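You operate a simulated robot arm through the tools that you are given. There is no shell and no other tool.

You are at the controls of a simulated robot arm. One attempt, no reset.

JOB
Free the brake till the bar rests on its buffer, set it again, then put the weight in the tray.
Fine: the brake button works with POWER on; switch POWER off at the end.
Where things are to end (x, y in the base frame): weight within 30 mm of [560, 340].

The check looks at the end state, three seconds after you hand in, the way a careful person would. Anything else that was tipped, shoved, dropped, spilled or broken makes it a failure.

ROBOT AND FRAMES
A 7-joint arm with a two-finger parallel gripper, fixed in place. Base frame: the origin is at the foot of the arm, x ahead of it, y to its left, z up. Lengths are in mm, angles in rad, forces in N, time in s.
With the tool pointing down near the work surface it reaches from about 360 to 880 mm from the base axis. Its first joint turns from -2.496 to 2.496 rad. Payload 3 kg.
Tool frame: the origin (TCP) lies between the finger pads and is the grasp point; the fingertips stand 30 mm ahead of it; z points along the fingers, y is the line along which they close. The gripper opens to 94 mm. The fingers are 28 mm wide and 10 mm thick; the gripper's body (50 by 96 mm) begins 55 mm behind the TCP.
Orientation is told as [roll, pitch, yaw] about the base's x, y, z axes, in that order, counted from this pose: with the fingers straight down and closing along the base's y, the tool's x points along the base's -x, its y along +y and its z along -z.

CONTROLS
- The arm moves only by the tool jog_arm. Its argument "targets" is a list of rows, each a list of 3 entries, a list of its own where there are three numbers: the shift along the tool's x, y, z in mm, then the turn, a rotation vector about the tool's x, y, z in rad, then the opening, from 0 (shut) to 1 (fully open). In form: [[[dx, dy, dz], [wx, wy, wz], fingers], ...]. A call has 1 to 20 rows; each row shifts and turns the commanded pose from where the row before left it, along the tool's axes as they then stand. Each row takes 0.2 s and may step no farther than 50 mm and 0.15 rad from the row before; otherwise, or with a gripper value out of range, the whole call is refused. Where a pose cannot be reached the arm comes as near as it can. A force on the tool above 90 N (or 10 N above the force at the start of the call, whichever is more), or a blocked arm, ends the call early, and 0.2 s more pass. Each finger travels about 72 mm/s and halts on what it meets, pressing with about 35 N; the grip force reading is that of the motor and also rises with nothing between the fingers. The clock runs only during rows and for 0.2 s after the last one: add rows that do not move to give the fingers time. The reply holds the time, the measured pose of the TCP, the force on the tool along the base axes, the opening and the grip force, in the units named above and with some noise, with the torque about the TCP (base axes, N m) and any sound that the robot's microphone picked up, and new pictures: "pictures" is both (left out), scene, wrist or none.
- Cameras (640 x 400 px; columns grow to the right, rows downward): "scene" is fixed at [49.3, 502, 1427.5]; the picture's right is [-0.10, -0.99, 0.00], its down [-0.64, 0.07, -0.76] and it looks along [0.76, -0.08, -0.64] (base axes); focal length 325 px, centre (320, 200). "wrist" rides on the gripper at [76, 14, -103] in the tool frame; the picture's right is [-0.18, 0.98, 0.00], its down [-0.75, -0.14, -0.64] and it looks along [-0.63, -0.12, 0.77] (tool axes); focal length 243 px, centre (320, 200). There is no depth. A picture from a camera that has moved, and an enlarged one, comes with that camera's place and axes in the base frame and with its lens.
- enlarge(camera, box): a new picture of the part [left, top, right, bottom] of that camera's present view, enlarged. It takes no simulated time.
- job_done(): hands the job in; it is judged then, once.

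Nothing tells you positions but the pictures and the camera data. Unless the task says otherwise, let go and move clear before handing in.

The tools are called after "Call:" as a command line: name --argument value ..., lists and objects as JSON in quotes. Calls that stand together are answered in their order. jog_arm: Moves the arm, as the interface text tells. Its arguments: {"type":"object","properties":{"targets":{"type":"array"},"pictures":{"type":"string","enum":["both","scene","wrist","none"]}},"required":["targets"]} The other tools are called the same way: enlarge (camera, box) takes an enlarged picture of a part of a camera's view; job_done () hands the job in.

At the start:

```text
time_s: 0.0
ee_pos: [386.0, 347.9, 1194.2]
ee_rot: [0.0, 0.0, 0.001]
force: [0.5, 0.9, 0.5]
moment: [0.0, -0.02, 0.02]
width: 93.8
grip_force: 0.0
```

scene: 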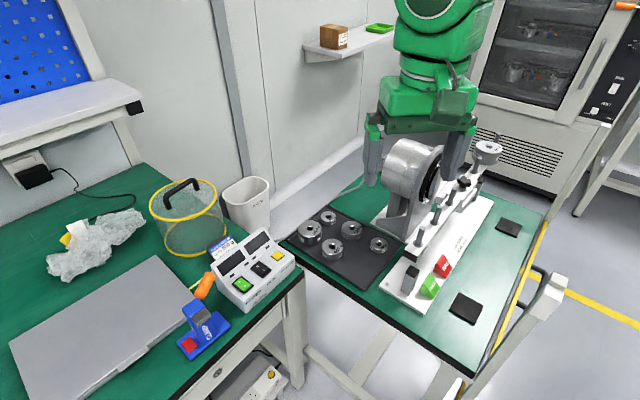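
wrist: 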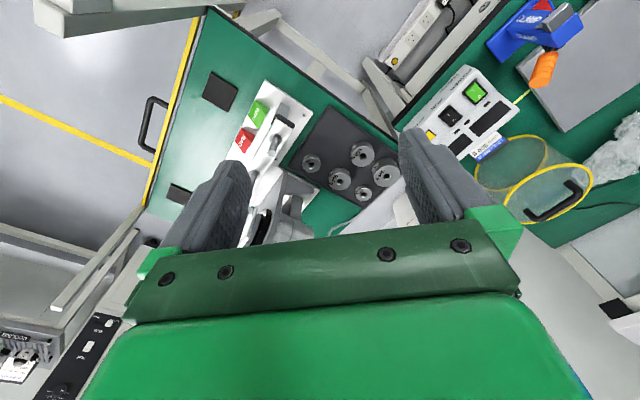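

I see a green table with a test device (drum, bar, red/green/black buttons), a tray of weights in black foam, and a left table with a control box. I'll take enlarged pictures first to identify things.

Call:
enlarge --camera "scene" --box '[360, 120, 560, 320]'

Call:
enlarge --camera "scene" --box '[140, 170, 320, 370]'

Call:
enlarge --camera "wrist" --box '[160, 60, 420, 240]'

Call:
enlarge --camera "scene" --box '[270, 180, 420, 300]'

```text
2.00 times, centred on (460, 220) of scene
camera zoom: at [49.3, 502.0, 1427.5], right [-0.1, -0.99, 0.0], down [-0.64, 0.07, -0.76], along [0.76, -0.08, -0.64], focal length 650 px, centre (40, 160)
```

zoom: 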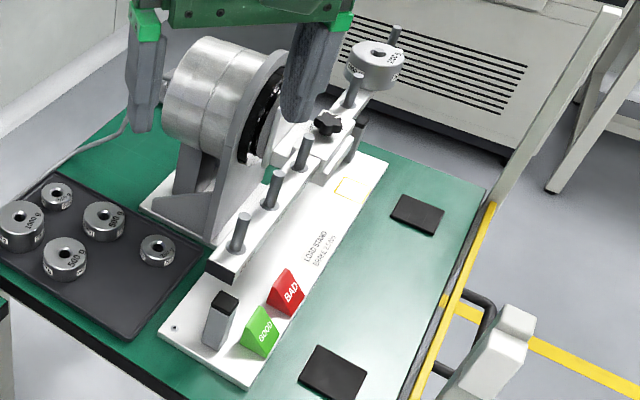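

```text
2.00 times, centred on (230, 270) of scene
camera zoom: at [49.3, 502.0, 1427.5], right [-0.1, -0.99, 0.0], down [-0.64, 0.07, -0.76], along [0.76, -0.08, -0.64], focal length 650 px, centre (500, 60)
```

zoom: 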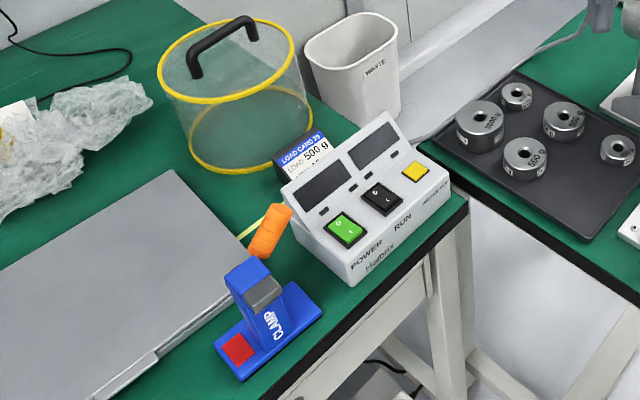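

```text
2.22 times, centred on (290, 150) of wrist
camera zoom: at [310.7, 362.5, 1297.2], right [0.18, 0.98, 0.0], down [0.75, -0.14, 0.64], along [0.63, -0.12, -0.77], focal length 539 px, centre (387, 311)
```

zoom: 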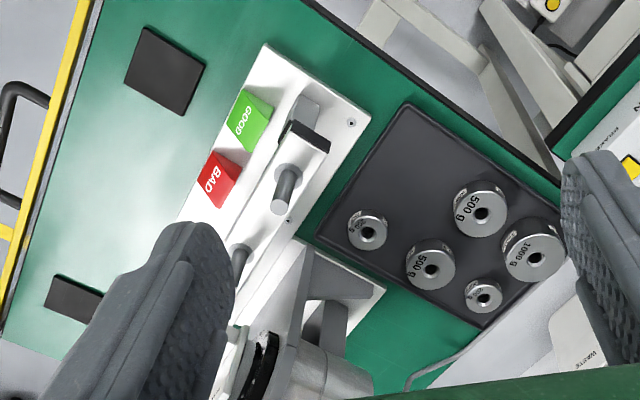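

```text
3.33 times, centred on (345, 240) of scene
camera zoom: at [49.3, 502.0, 1427.5], right [-0.1, -0.99, 0.0], down [-0.64, 0.07, -0.76], along [0.76, -0.08, -0.64], focal length 1084 px, centre (237, 67)
```

zoom: 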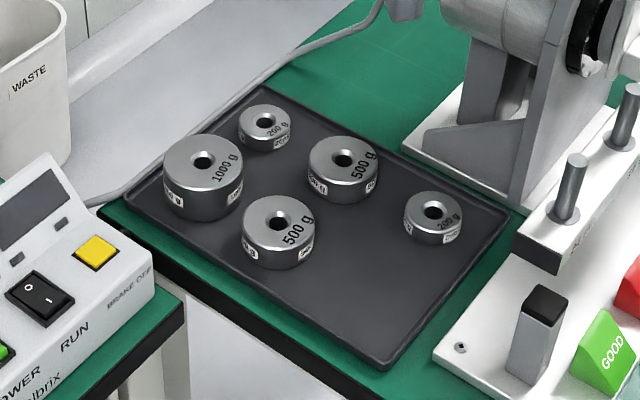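

The work surface looks to be about z 735, with the control box's yellow button near (576, 551, 810). I'll move the arm left above the box for a closer view, which also uncovers the load stand in the scene camera.

Call:
jog_arm --targets '[[[-2, 35, 10], [0, 0, 0], 1], [[-2, 35, 20], [0, 0, 0], 1], [[-2, 35, 20], [0, 0, 0], 1], [[-2, 35, 20], [0, 0, 0], 1], [[-2, 35, 20], [0, 0, 0], 1], [[-2, 35, 20], [0, 0, 0], 1]]'

```text
time_s: 1.4
ee_pos: [400.8, 557.2, 1084.2]
ee_rot: [0.003, 0.001, 0.0]
force: [-0.1, 0.4, 0.4]
moment: [0.01, -0.03, -0.03]
width: 93.9
grip_force: 0.0
camera wrist: at [324.8, 572.1, 1187.8], right [0.18, 0.98, 0.0], down [0.75, -0.14, 0.64], along [0.63, -0.12, -0.77], focal length 243 px, centre (320, 200)
```

scene: 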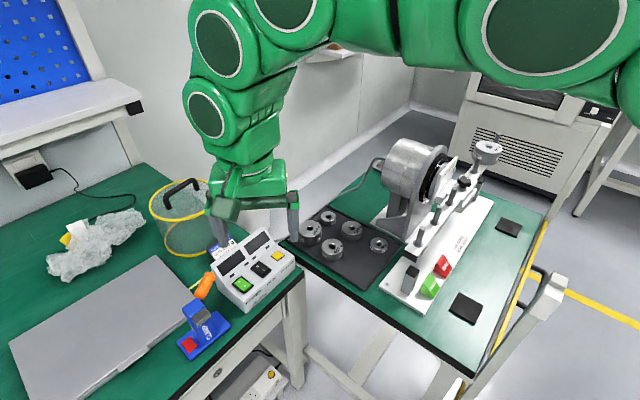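
wrist: 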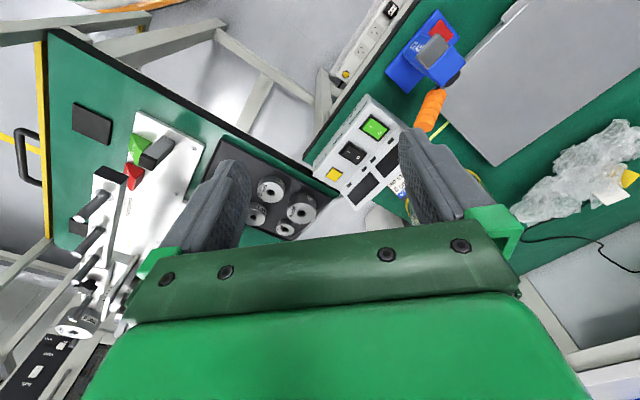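

Call:
enlarge --camera "wrist" --box '[290, 80, 450, 220]'

Call:
enlarge --camera "wrist" --box '[40, 120, 220, 340]'

Call:
enlarge --camera "scene" --box '[370, 130, 520, 310]'

Call:
enlarge --camera "scene" --box '[200, 220, 310, 320]'

Call:
enlarge --camera "scene" --box '[430, 130, 510, 200]'

```text
2.86 times, centred on (370, 150) of wrist
camera zoom: at [324.8, 572.1, 1187.8], right [0.18, 0.98, 0.0], down [0.75, -0.14, 0.64], along [0.63, -0.12, -0.77], focal length 693 px, centre (177, 343)
```

zoom: 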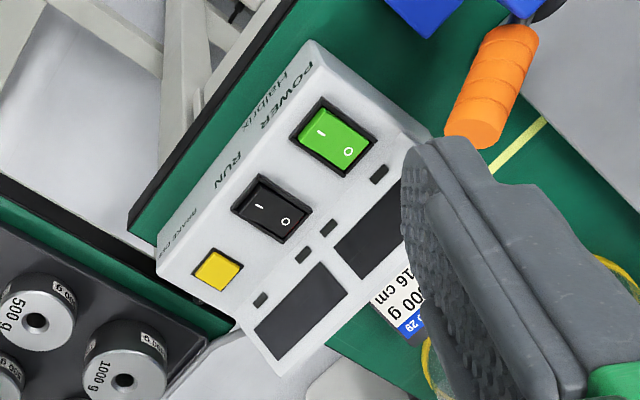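

```text
1.82 times, centred on (130, 230) of wrist
camera zoom: at [324.8, 572.1, 1187.8], right [0.18, 0.98, 0.0], down [0.75, -0.14, 0.64], along [0.63, -0.12, -0.77], focal length 441 px, centre (666, 146)
```

zoom: 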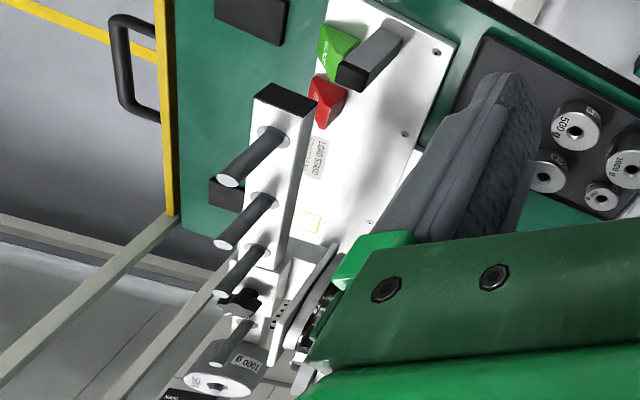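

```text
2.22 times, centred on (445, 220) of scene
camera zoom: at [49.3, 502.0, 1427.5], right [-0.1, -0.99, 0.0], down [-0.64, 0.07, -0.76], along [0.76, -0.08, -0.64], focal length 723 px, centre (42, 156)
```

zoom: 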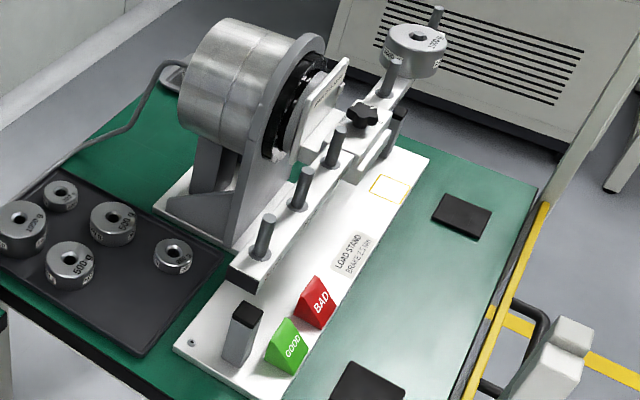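

```text
4.00 times, centred on (255, 270) of scene
camera zoom: at [49.3, 502.0, 1427.5], right [-0.1, -0.99, 0.0], down [-0.64, 0.07, -0.76], along [0.76, -0.08, -0.64], focal length 1301 px, centre (580, -80)
```

zoom: 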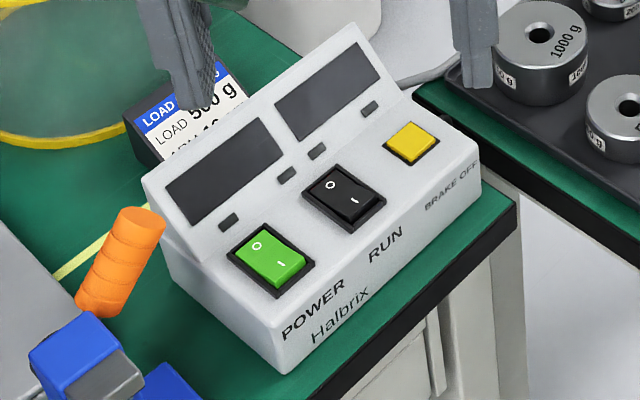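

```text
5.71 times, centred on (470, 165) of scene
camera zoom: at [49.3, 502.0, 1427.5], right [-0.1, -0.99, 0.0], down [-0.64, 0.07, -0.76], along [0.76, -0.08, -0.64], focal length 1858 px, centre (-537, 400)
```

zoom: 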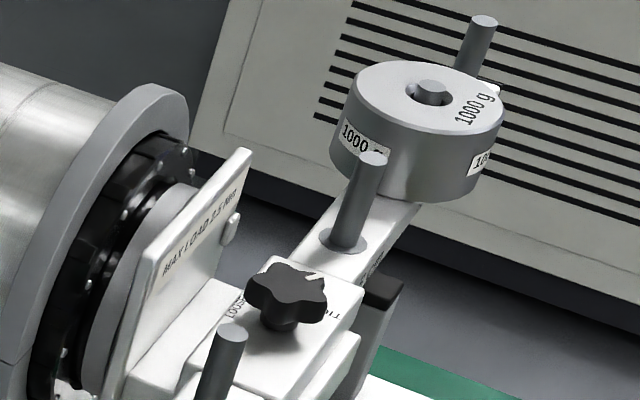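

Power is at about (499, 630, 818), RUN in the middle, the yellow BRAKE OFF at about (583, 552, 806); displays are dark, so POWER seems off. I'll yaw the tool to square up with the box, close the fingers and look closer from its front side.

Call:
jog_arm --targets '[[[-7, -3, 21], [0, 0, 0], 0.6], [[-7, -3, 21], [0, 0, 0], 0.3], [[-7, -3, 21], [0, 0, 0], 0], [[0, 0, 20], [0, 0, -0.14], 0], [[0, 0, 0], [0, 0, -0.14], 0], [[0, 0, 0], [0, 0, -0.14], 0], [[0, 0, 0], [0, 0, -0.14], 0], [[0, 0, 0], [0, 0, -0.13], 0], [[0, 0, 0], [0, 0, -0.13], 0], [[0, 0, 0], [0, 0, 0], 0]]'

```text
time_s: 3.6
ee_pos: [419.3, 548.7, 1000.6]
ee_rot: [0.0, 0.0, 0.823]
force: [-0.4, -0.3, 0.2]
moment: [-0.02, -0.03, -0.04]
width: 0.2
grip_force: 32.8
camera wrist: at [357.4, 503.3, 1104.2], right [-0.59, 0.8, 0.0], down [0.62, 0.46, 0.64], along [0.52, 0.38, -0.77], focal length 243 px, centre (320, 200)
```

scene: 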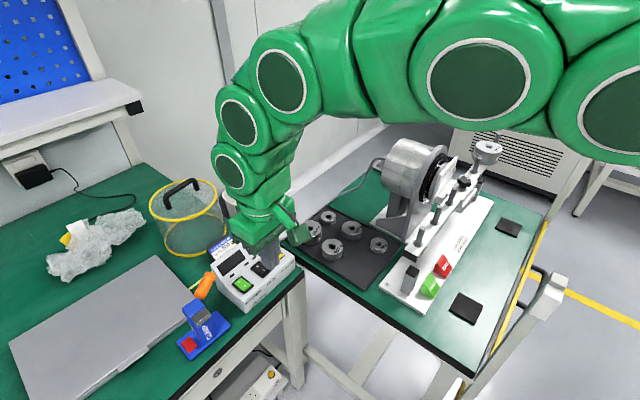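
wrist: 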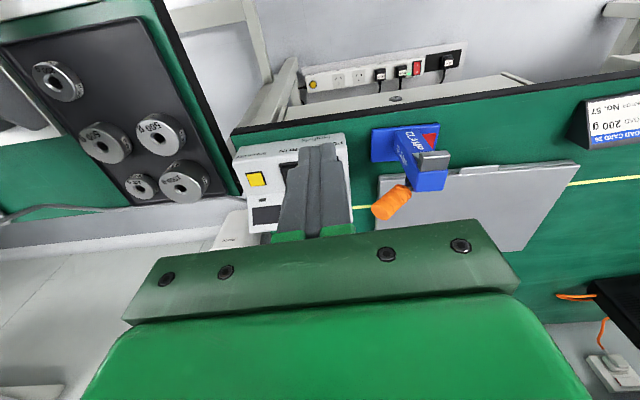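

I'm over the box front; fingers hide part of the panel. Enlarging before positioning.

Call:
enlarge --camera "wrist" --box '[220, 120, 460, 270]'

Call:
enlarge --camera "scene" --box '[195, 225, 305, 315]'

```text
2.67 times, centred on (340, 195) of wrist
camera zoom: at [357.4, 503.3, 1104.2], right [-0.59, 0.8, 0.0], down [0.62, 0.46, 0.64], along [0.52, 0.38, -0.77], focal length 647 px, centre (267, 213)
```

zoom: 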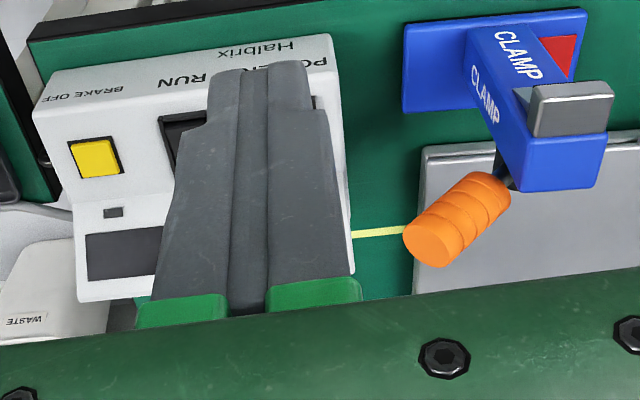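

```text
4.44 times, centred on (250, 270) of scene
camera zoom: at [49.3, 502.0, 1427.5], right [-0.1, -0.99, 0.0], down [-0.64, 0.07, -0.76], along [0.76, -0.08, -0.64], focal length 1445 px, centre (631, -111)
```

zoom: 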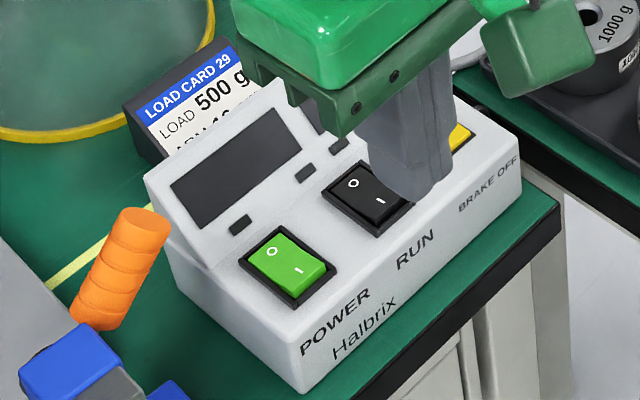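

The button panel looks flat, with the rockers' I side toward the front. I'll tilt the tool so the front fingertip edge is lowest and hover above POWER's I side.

Call:
jog_arm --targets '[[[0, 0, 0], [0, -0.12, 0], 0], [[0, 0, 0], [0, -0.12, 0], 0], [[0, 0, 0], [0, -0.11, 0], 0], [[-15.5, -0.8, 35.1], [0, 0, 0], 0], [[-15.5, -0.8, 35.1], [0, 0, 0], 0], [[-15.5, -0.8, 35.1], [0, 0, 0], 0], [[-15.5, -0.8, 35.1], [0, 0, 0], 0], [[0, 0, 0], [0, 0, 0], 0]]'

```text
time_s: 5.4
ee_pos: [495.8, 624.5, 888.8]
ee_rot: [-0.001, -0.35, 0.818]
force: [0.1, 0.1, -0.4]
moment: [0.0, 0.01, 0.01]
width: 0.1
grip_force: 33.3
camera wrist: at [412.6, 556.9, 958.9], right [-0.6, 0.8, 0.06], down [0.44, 0.26, 0.86], along [0.67, 0.55, -0.5], focal length 243 px, centre (320, 200)
```

scene: 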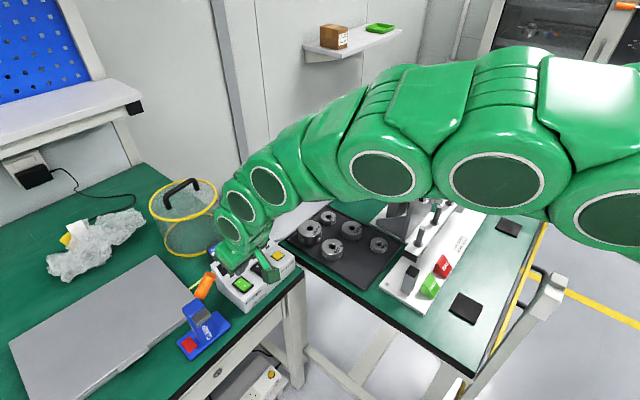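
wrist: 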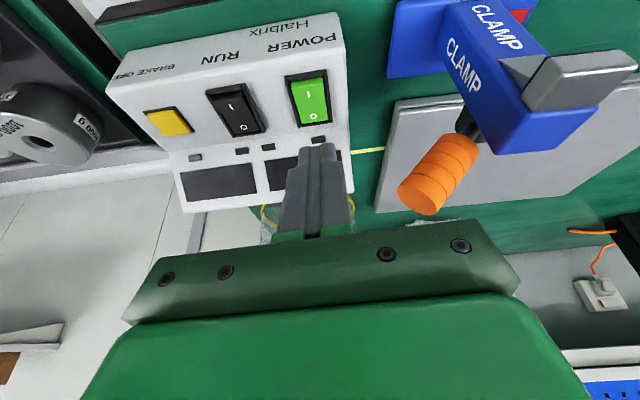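

The hover is right over POWER. Checking the geometry in enlarged view.

Call:
enlarge --camera "wrist" --box '[240, 50, 370, 170]'

Call:
enlarge --camera "scene" --box '[205, 235, 305, 315]'

```text
3.33 times, centred on (305, 110) of wrist
camera zoom: at [412.6, 556.9, 958.9], right [-0.6, 0.8, 0.06], down [0.44, 0.26, 0.86], along [0.67, 0.55, -0.5], focal length 809 px, centre (370, 500)
```

zoom: 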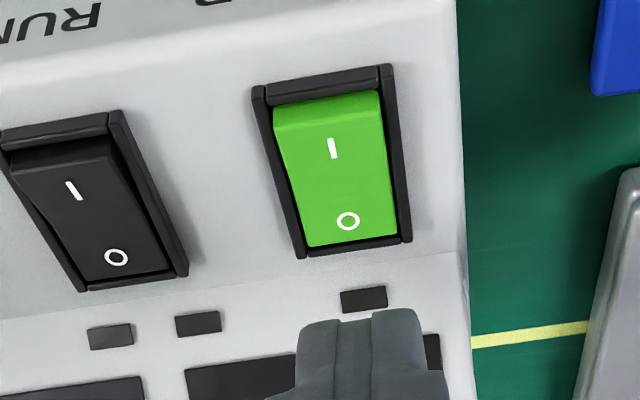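

```text
5.00 times, centred on (255, 275) of scene
camera zoom: at [49.3, 502.0, 1427.5], right [-0.1, -0.99, 0.0], down [-0.64, 0.07, -0.76], along [0.76, -0.08, -0.64], focal length 1626 px, centre (645, -175)
```

zoom: 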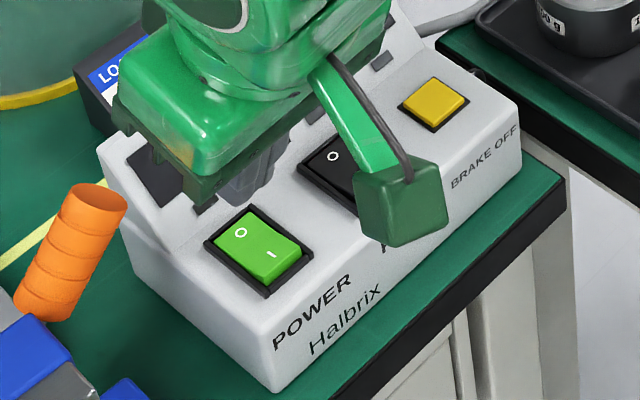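

I side is raised, so POWER is off. I descend toward the I side in steps.

Call:
jog_arm --targets '[[[4.0, -1.5, 9.2], [0, 0, 0], 0], [[4.0, -0.5, 9.2], [0, 0, 0], 0], [[3.43, 0, 9.39], [0, 0, 0], 0], [[1.7, 0, 4.7], [0, 0, 0], 0], [[0, 0, 0], [0, 0, 0], 0]]' --pictures "wrist"

Call:
enlarge --camera "wrist" --box '[240, 50, 370, 170]'

```text
time_s: 6.6
ee_pos: [497.0, 622.1, 855.6]
ee_rot: [0.001, -0.349, 0.821]
force: [-0.2, 0.1, 0.4]
moment: [0.0, -0.02, 0.02]
width: 0.1
grip_force: 32.9
camera wrist: at [412.8, 555.1, 925.6], right [-0.6, 0.8, 0.06], down [0.44, 0.26, 0.86], along [0.67, 0.55, -0.5], focal length 243 px, centre (320, 200)
```

wrist: 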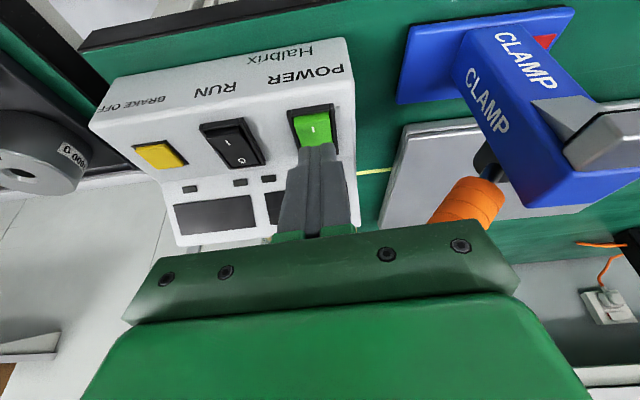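

```text
3.33 times, centred on (305, 110) of wrist
camera zoom: at [412.8, 555.1, 925.6], right [-0.6, 0.8, 0.06], down [0.44, 0.26, 0.86], along [0.67, 0.55, -0.5], focal length 809 px, centre (370, 500)
```

zoom: 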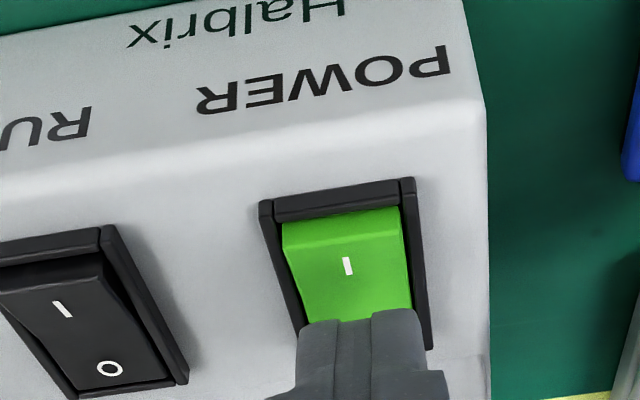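

The tip is about 5 mm short of where I want it on the rocker. I shift forward and then press in small steps.

Call:
jog_arm --targets '[[[4.7, -2, -1.7], [0, 0, 0], 0], [[0.69, 0, 1.88], [0, 0, 0], 0], [[0.69, 0, 1.88], [0, 0, 0], 0], [[0, 0, 0], [0, 0, 0], 0]]' --pictures "wrist"

Call:
enlarge --camera "wrist" --box '[240, 50, 370, 170]'

```text
time_s: 7.6
ee_pos: [492.1, 618.2, 850.8]
ee_rot: [-0.001, -0.352, 0.821]
force: [-0.3, -0.1, 0.0]
moment: [-0.01, 0.01, 0.01]
width: 0.0
grip_force: 32.4
camera wrist: at [410.0, 550.3, 922.0], right [-0.6, 0.8, 0.06], down [0.44, 0.26, 0.86], along [0.67, 0.55, -0.5], focal length 243 px, centre (320, 200)
```

wrist: 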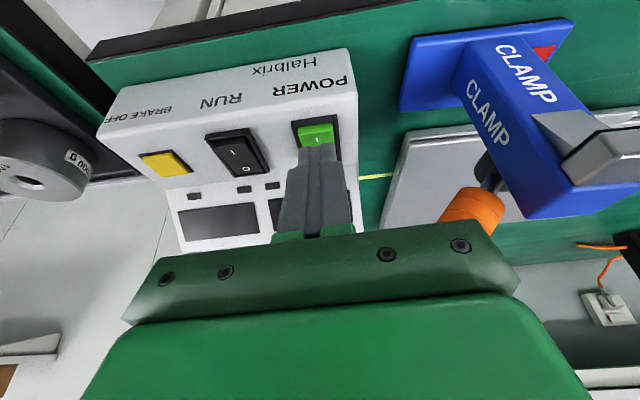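

```text
3.33 times, centred on (305, 110) of wrist
camera zoom: at [410.0, 550.3, 922.0], right [-0.6, 0.8, 0.06], down [0.44, 0.26, 0.86], along [0.67, 0.55, -0.5], focal length 809 px, centre (370, 500)
```

zoom: 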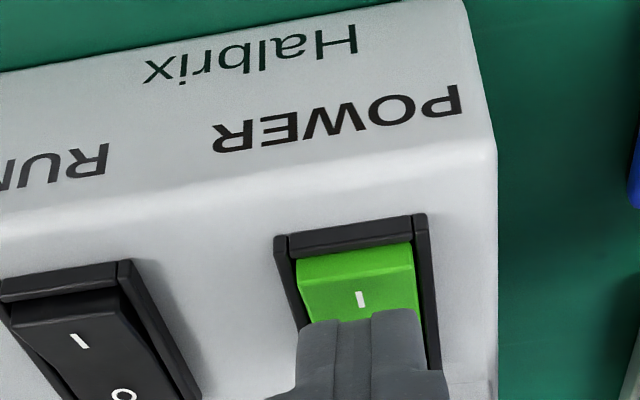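

No contact yet; continuing down.

Call:
jog_arm --targets '[[[0.69, -0.5, 1.88], [0, 0, 0], 0], [[0.69, -0.5, 1.88], [0, 0, 0], 0], [[0, 0, 0], [0, 0, 0], 0]]' --pictures "wrist"

Call:
enlarge --camera "wrist" --box '[240, 50, 370, 170]'

```text
time_s: 8.4
ee_pos: [493.3, 617.4, 847.0]
ee_rot: [0.0, -0.35, 0.821]
force: [0.8, 0.2, -0.6]
moment: [0.0, 0.0, -0.01]
width: 0.1
grip_force: 33.2
camera wrist: at [411.2, 549.2, 918.0], right [-0.6, 0.8, 0.06], down [0.44, 0.26, 0.86], along [0.67, 0.55, -0.5], focal length 243 px, centre (320, 200)
```

wrist: 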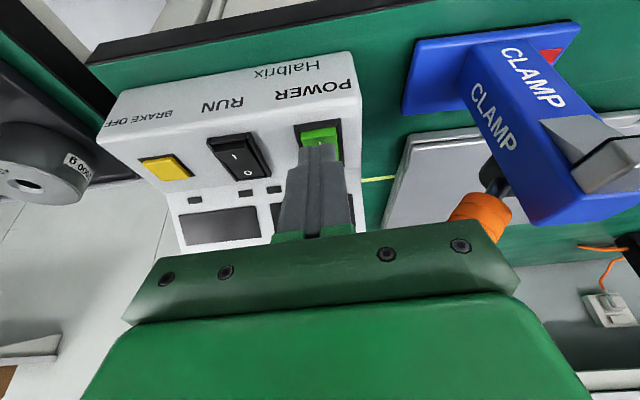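

```text
3.33 times, centred on (305, 110) of wrist
camera zoom: at [411.2, 549.2, 918.0], right [-0.6, 0.8, 0.06], down [0.44, 0.26, 0.86], along [0.67, 0.55, -0.5], focal length 809 px, centre (370, 500)
```

zoom: 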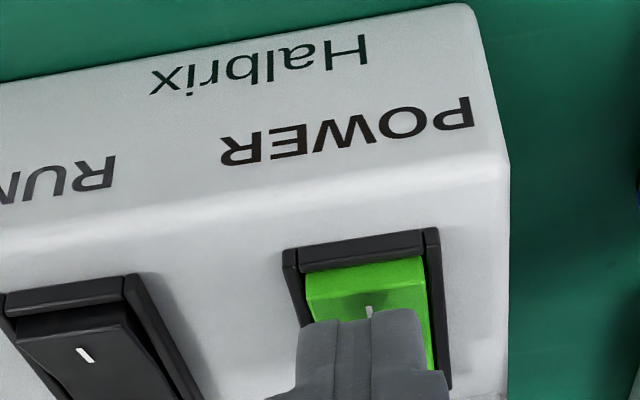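

Well centred now and still light. Continuing the press.

Call:
jog_arm --targets '[[[0.69, 0, 1.88], [0, 0, 0], 0], [[0.69, 0, 1.88], [0, 0, 0], 0], [[0, 0, 0], [0, 0, 0], 0]]' --pictures "wrist"

Call:
enlarge --camera "wrist" --box '[240, 50, 370, 170]'

```text
time_s: 9.2
ee_pos: [493.3, 617.2, 842.8]
ee_rot: [0.0, -0.35, 0.823]
force: [-2.6, -1.7, 1.4]
moment: [-0.07, 0.05, -0.04]
width: 0.2
grip_force: 33.2
camera wrist: at [410.7, 548.7, 914.3], right [-0.6, 0.8, 0.06], down [0.44, 0.26, 0.86], along [0.67, 0.55, -0.5], focal length 243 px, centre (320, 200)
```

wrist: 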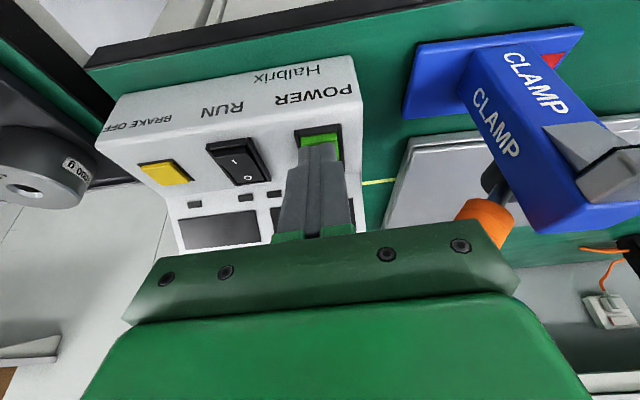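

```text
3.33 times, centred on (305, 110) of wrist
camera zoom: at [410.7, 548.7, 914.3], right [-0.6, 0.8, 0.06], down [0.44, 0.26, 0.86], along [0.67, 0.55, -0.5], focal length 809 px, centre (370, 500)
```

zoom: 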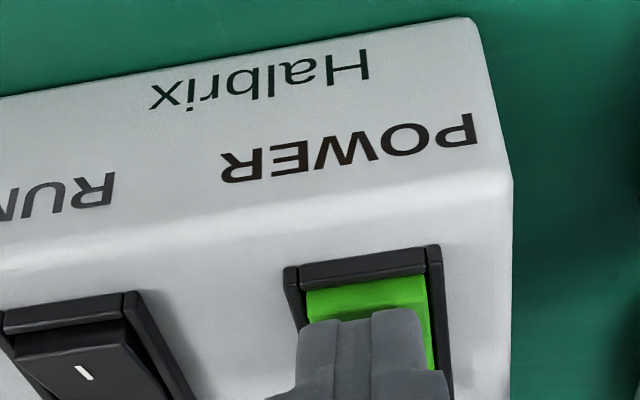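

Contact has begun (about 3 N). Pressing further.

Call:
jog_arm --targets '[[[0.69, 0, 1.88], [0, 0, 0], 0], [[0.69, 0, 1.88], [0, 0, 0], 0], [[0, 0, 0], [0, 0, 0], 0]]' --pictures "both"

Call:
enlarge --camera "wrist" --box '[170, 100, 370, 240]'

Call:
enlarge --camera "scene" --box '[205, 235, 305, 315]'

```text
time_s: 10.0
ee_pos: [493.5, 615.4, 840.6]
ee_rot: [0.0, -0.351, 0.82]
force: [-5.5, -4.6, 8.9]
moment: [-0.2, 0.12, -0.01]
width: 0.0
grip_force: 32.7
camera wrist: at [411.3, 548.8, 910.4], right [-0.6, 0.8, 0.06], down [0.44, 0.26, 0.86], along [0.67, 0.55, -0.5], focal length 243 px, centre (320, 200)
```

scene: 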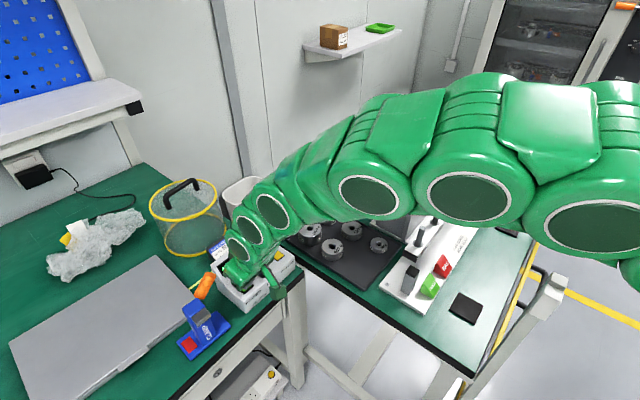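
wrist: 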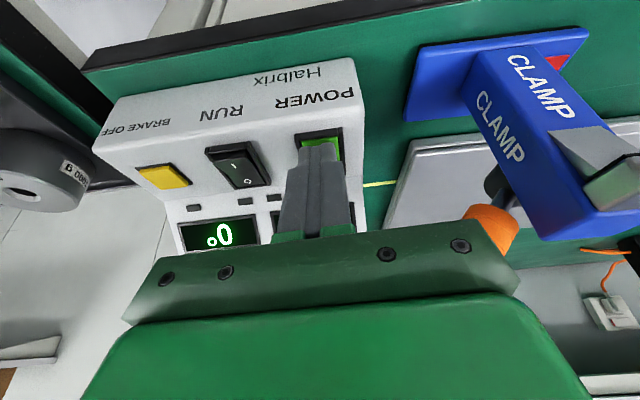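

```text
2.86 times, centred on (270, 170) of wrist
camera zoom: at [411.3, 548.8, 910.4], right [-0.6, 0.8, 0.06], down [0.44, 0.26, 0.86], along [0.67, 0.55, -0.5], focal length 693 px, centre (463, 286)
```

zoom: 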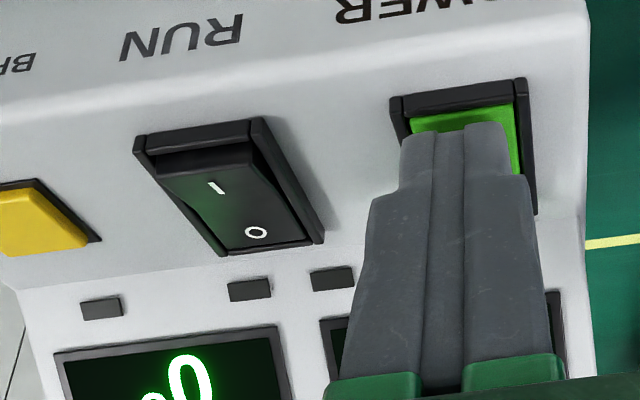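

```text
5.00 times, centred on (255, 275) of scene
camera zoom: at [49.3, 502.0, 1427.5], right [-0.1, -0.99, 0.0], down [-0.64, 0.07, -0.76], along [0.76, -0.08, -0.64], focal length 1626 px, centre (645, -175)
```

zoom: 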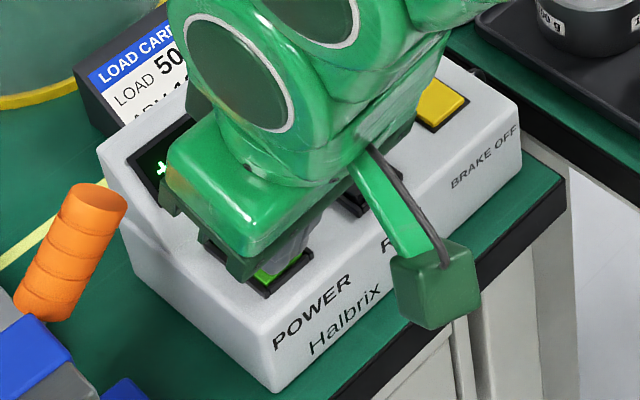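

The displays have lit: POWER is on. I back straight up and check the state.

Call:
jog_arm --targets '[[[-3.43, 0, -9.4], [0, 0, 0], 0], [[-6.86, 0, -18.8], [0, 0, 0], 0], [[-6.86, 0, -18.8], [0, 0, 0], 0], [[10, 0, -16], [0, 0, 0], 0], [[10, 0, 0], [0, 0, 0], 0], [[0, 0, 0], [0, 0, 0], 0]]' --pictures "both"

Call:
enlarge --camera "wrist" --box '[130, 60, 370, 240]'

Call:
enlarge --camera "scene" --box '[205, 235, 305, 315]'

```text
time_s: 11.4
ee_pos: [475.9, 599.0, 896.8]
ee_rot: [0.0, -0.351, 0.821]
force: [0.0, -0.6, 0.3]
moment: [-0.02, -0.02, -0.02]
width: 0.0
grip_force: 33.0
camera wrist: at [394.5, 530.9, 968.1], right [-0.6, 0.8, 0.06], down [0.44, 0.26, 0.86], along [0.67, 0.55, -0.5], focal length 243 px, centre (320, 200)
```

scene: 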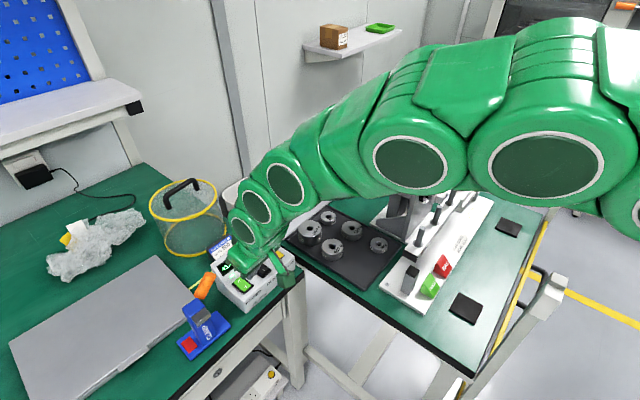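
wrist: 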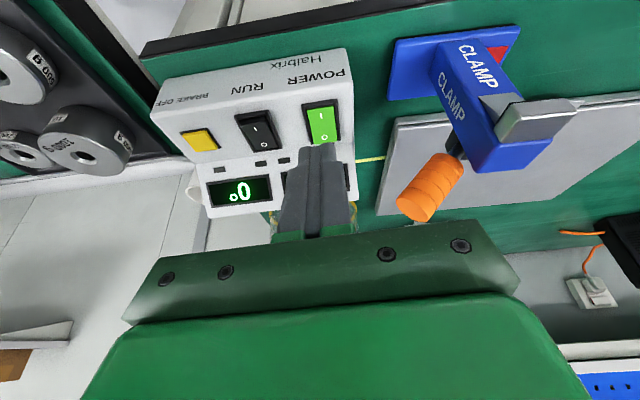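

```text
2.22 times, centred on (250, 150) of wrist
camera zoom: at [394.5, 530.9, 968.1], right [-0.6, 0.8, 0.06], down [0.44, 0.26, 0.86], along [0.67, 0.55, -0.5], focal length 539 px, centre (476, 311)
```

zoom: 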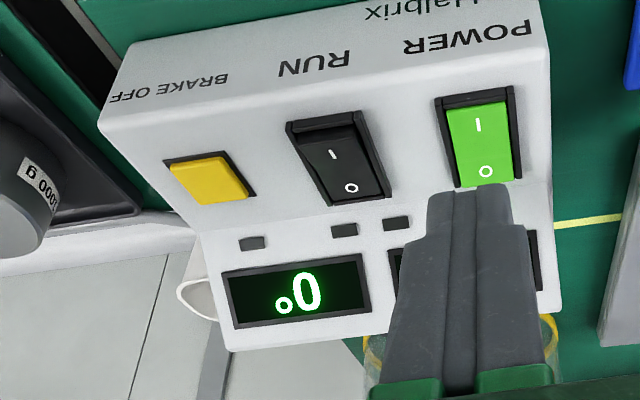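

```text
5.00 times, centred on (255, 275) of scene
camera zoom: at [49.3, 502.0, 1427.5], right [-0.1, -0.99, 0.0], down [-0.64, 0.07, -0.76], along [0.76, -0.08, -0.64], focal length 1626 px, centre (645, -175)
```

zoom: 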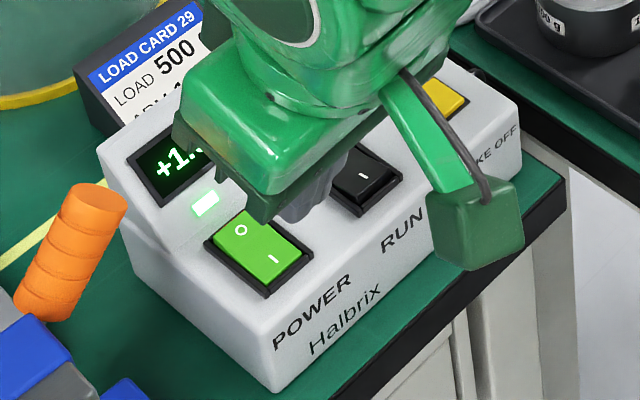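

POWER is on: torque reads +1.x, angle 0°. Next I hover over the yellow BRAKE OFF button at about (583, 551).

Call:
jog_arm --targets '[[[0, -30, 0], [0, 0, 0], 0], [[0, -40, 0], [0, 0, 0], 0], [[0, -41, 0], [0, 0, 0], 0], [[-13, 0, 16], [0, 0, 0], 0], [[-14, 0, 17.3], [0, 0, 0], 0], [[0, 0, 0], [0, 0, 0], 0]]' --pictures "both"

Call:
enlarge --camera "wrist" --box '[240, 50, 440, 190]'

Call:
enlarge --camera "scene" --box '[205, 225, 325, 315]'

```text
time_s: 12.8
ee_pos: [586.5, 550.2, 875.4]
ee_rot: [-0.001, -0.35, 0.82]
force: [0.6, -0.2, -0.2]
moment: [-0.01, 0.02, 0.0]
width: 0.0
grip_force: 32.8
camera wrist: at [502.9, 482.2, 946.7], right [-0.6, 0.8, 0.06], down [0.44, 0.26, 0.86], along [0.67, 0.55, -0.5], focal length 243 px, centre (320, 200)
```

scene: 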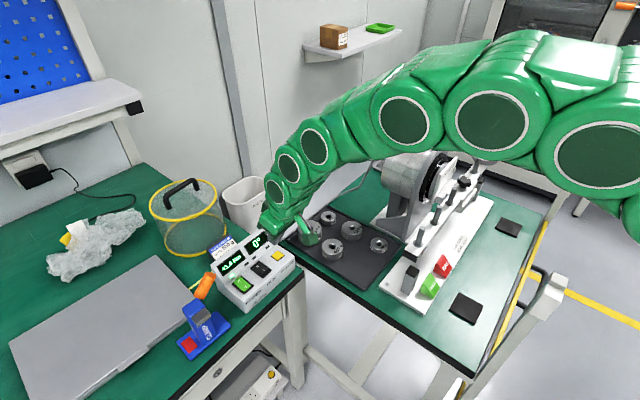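
wrist: 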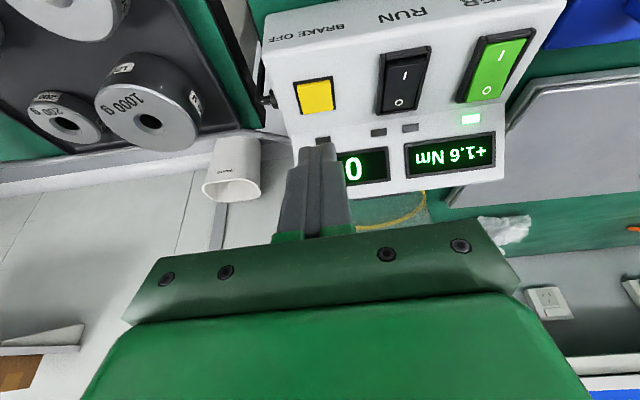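

```text
2.86 times, centred on (340, 120) of wrist
camera zoom: at [502.9, 482.2, 946.7], right [-0.6, 0.8, 0.06], down [0.44, 0.26, 0.86], along [0.67, 0.55, -0.5], focal length 693 px, centre (263, 429)
```

zoom: 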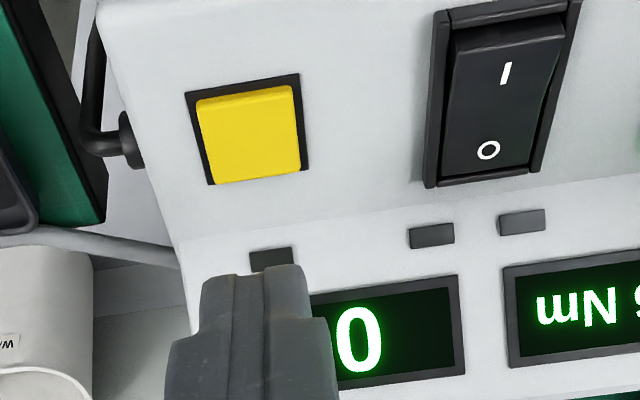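

```text
4.44 times, centred on (265, 270) of scene
camera zoom: at [49.3, 502.0, 1427.5], right [-0.1, -0.99, 0.0], down [-0.64, 0.07, -0.76], along [0.76, -0.08, -0.64], focal length 1445 px, centre (564, -111)
```

zoom: 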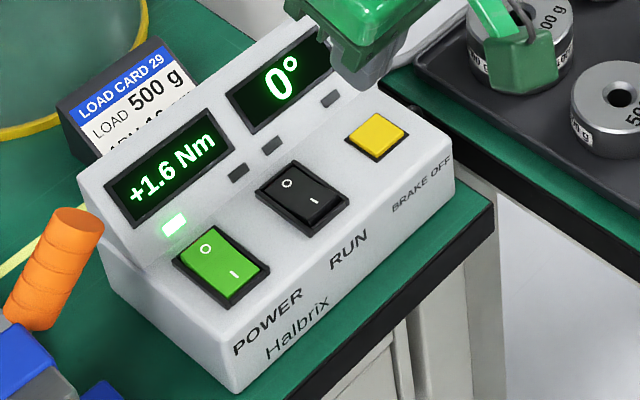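

Torque reads +1.6 Nm at 0°. I'm about 4 mm too far back over the button; I correct and descend.

Call:
jog_arm --targets '[[[3.8, 1.5, -1.4], [0, 0, 0], 0], [[3.43, 0, 9.4], [0, 0, 0], 0], [[3.43, 0, 9.4], [0, 0, 0], 0], [[2.7, 0, 7.5], [0, 0, 0], 0], [[0, 0, 0], [0, 0, 0], 0]]' --pictures "wrist"

Call:
enlarge --camera "wrist" --box '[240, 50, 440, 190]'

```text
time_s: 14.0
ee_pos: [580.2, 548.2, 848.0]
ee_rot: [0.0, -0.351, 0.82]
force: [-0.2, -1.5, -0.4]
moment: [-0.03, 0.0, -0.02]
width: 0.0
grip_force: 32.7
camera wrist: at [497.5, 480.9, 918.7], right [-0.6, 0.8, 0.06], down [0.44, 0.26, 0.86], along [0.67, 0.55, -0.5], focal length 243 px, centre (320, 200)
```

wrist: 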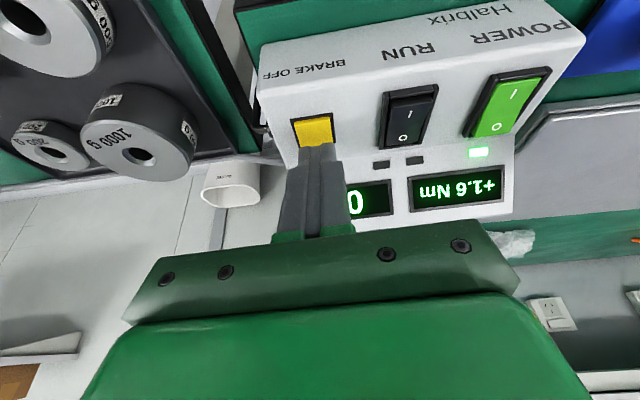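

```text
2.86 times, centred on (340, 120) of wrist
camera zoom: at [497.5, 480.9, 918.7], right [-0.6, 0.8, 0.06], down [0.44, 0.26, 0.86], along [0.67, 0.55, -0.5], focal length 693 px, centre (263, 429)
```

zoom: 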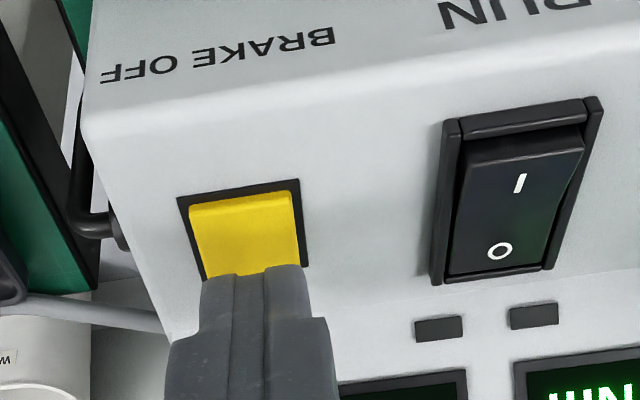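

Aligned with the button. Down a little more, then press and watch.

Call:
jog_arm --targets '[[[0.69, 0, 1.88], [0, 0, 0], 0], [[0.69, 0, 1.88], [0, 0, 0], 0], [[0.69, 0, 1.88], [0, 0, 0], 0], [[0, 0, 0], [0, 0, 0], 0]]' --pictures "both"

Call:
enlarge --camera "wrist" --box '[240, 50, 440, 190]'

Call:
enlarge --camera "scene" --box '[370, 130, 520, 310]'

```text
time_s: 15.0
ee_pos: [579.5, 549.0, 841.3]
ee_rot: [0.0, -0.351, 0.821]
force: [-0.6, -0.1, 0.6]
moment: [0.02, -0.01, 0.03]
width: 0.1
grip_force: 33.1
camera wrist: at [497.1, 481.0, 912.9], right [-0.6, 0.8, 0.06], down [0.44, 0.26, 0.86], along [0.67, 0.55, -0.5], focal length 243 px, centre (320, 200)
```

scene: 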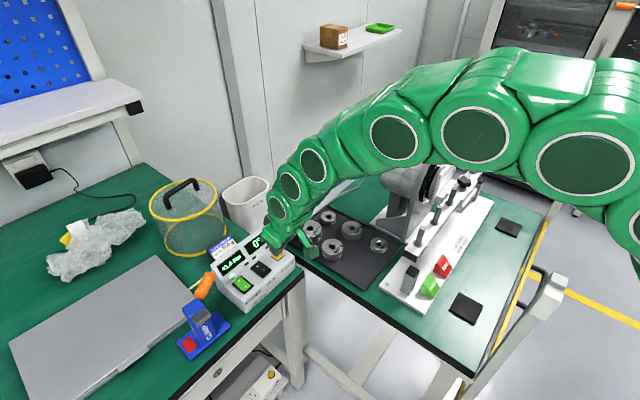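
wrist: 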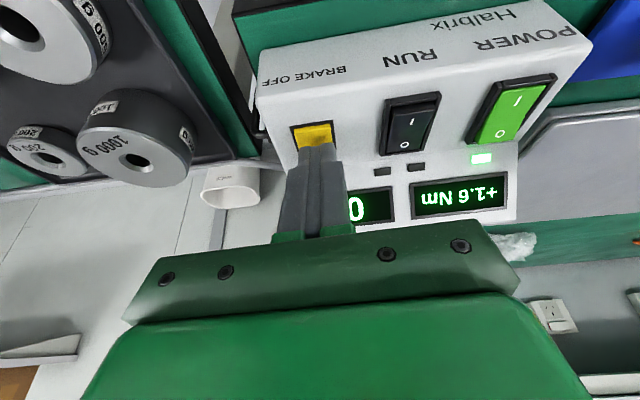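

```text
2.86 times, centred on (340, 120) of wrist
camera zoom: at [497.1, 481.0, 912.9], right [-0.6, 0.8, 0.06], down [0.44, 0.26, 0.86], along [0.67, 0.55, -0.5], focal length 693 px, centre (263, 429)
```

zoom: 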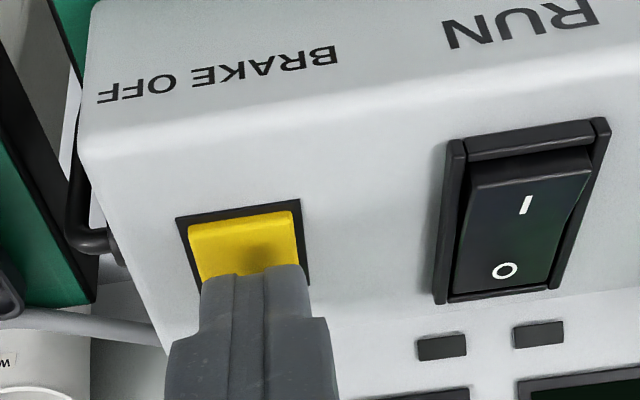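

```text
2.22 times, centred on (445, 220) of scene
camera zoom: at [49.3, 502.0, 1427.5], right [-0.1, -0.99, 0.0], down [-0.64, 0.07, -0.76], along [0.76, -0.08, -0.64], focal length 723 px, centre (42, 156)
```

zoom: 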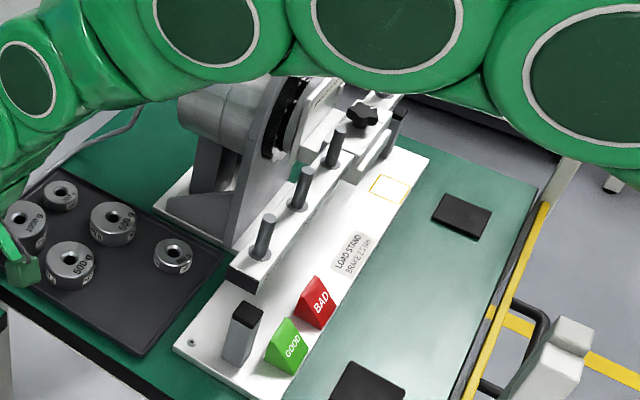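

Nearly touching. Pressing on.

Call:
jog_arm --targets '[[[0.69, 0, 1.88], [0, 0, 0], 0], [[0.69, 0, 1.88], [0, 0, 0], 0], [[0, 0, 0], [0, 0, 0], 0]]' --pictures "both"

Call:
enlarge --camera "wrist" --box '[240, 80, 520, 240]'

Call:
enlarge --camera "scene" --box '[370, 130, 520, 310]'

```text
time_s: 15.8
ee_pos: [579.1, 547.6, 838.5]
ee_rot: [0.001, -0.352, 0.821]
force: [0.1, 0.8, 1.4]
moment: [0.05, 0.01, -0.02]
width: 0.0
grip_force: 33.0
heard: click
camera wrist: at [497.1, 481.0, 908.7], right [-0.6, 0.8, 0.06], down [0.44, 0.26, 0.86], along [0.67, 0.55, -0.5], focal length 243 px, centre (320, 200)
```

scene: 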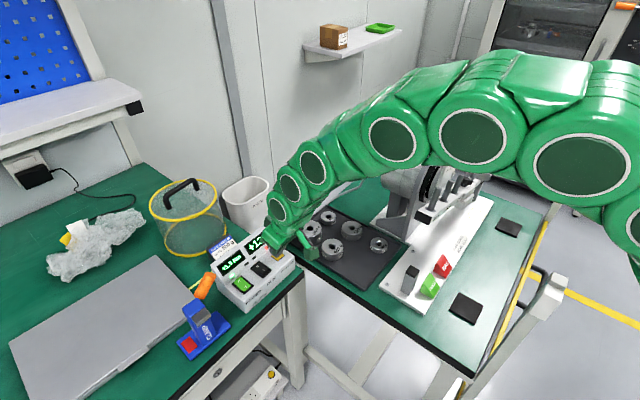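
wrist: 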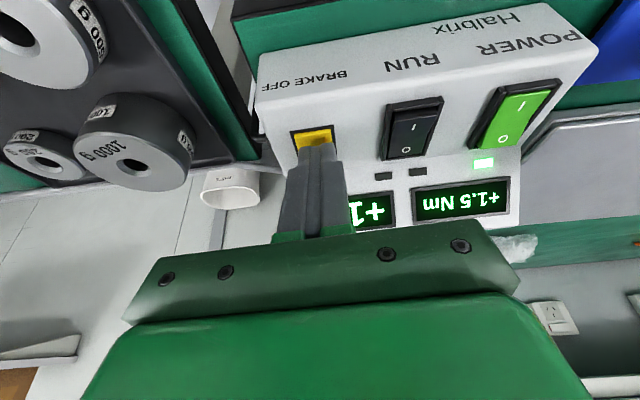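

```text
2.29 times, centred on (380, 160) of wrist
camera zoom: at [497.1, 481.0, 908.7], right [-0.6, 0.8, 0.06], down [0.44, 0.26, 0.86], along [0.67, 0.55, -0.5], focal length 555 px, centre (183, 291)
```

zoom: 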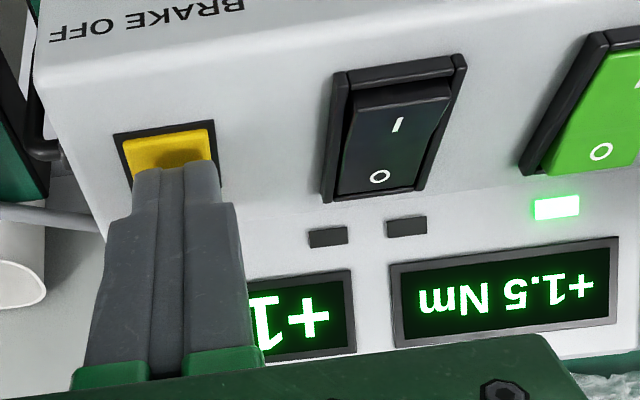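

```text
2.22 times, centred on (445, 220) of scene
camera zoom: at [49.3, 502.0, 1427.5], right [-0.1, -0.99, 0.0], down [-0.64, 0.07, -0.76], along [0.76, -0.08, -0.64], focal length 723 px, centre (42, 156)
```

zoom: 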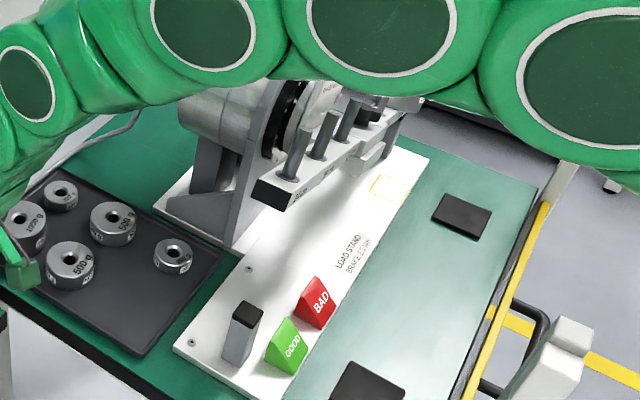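

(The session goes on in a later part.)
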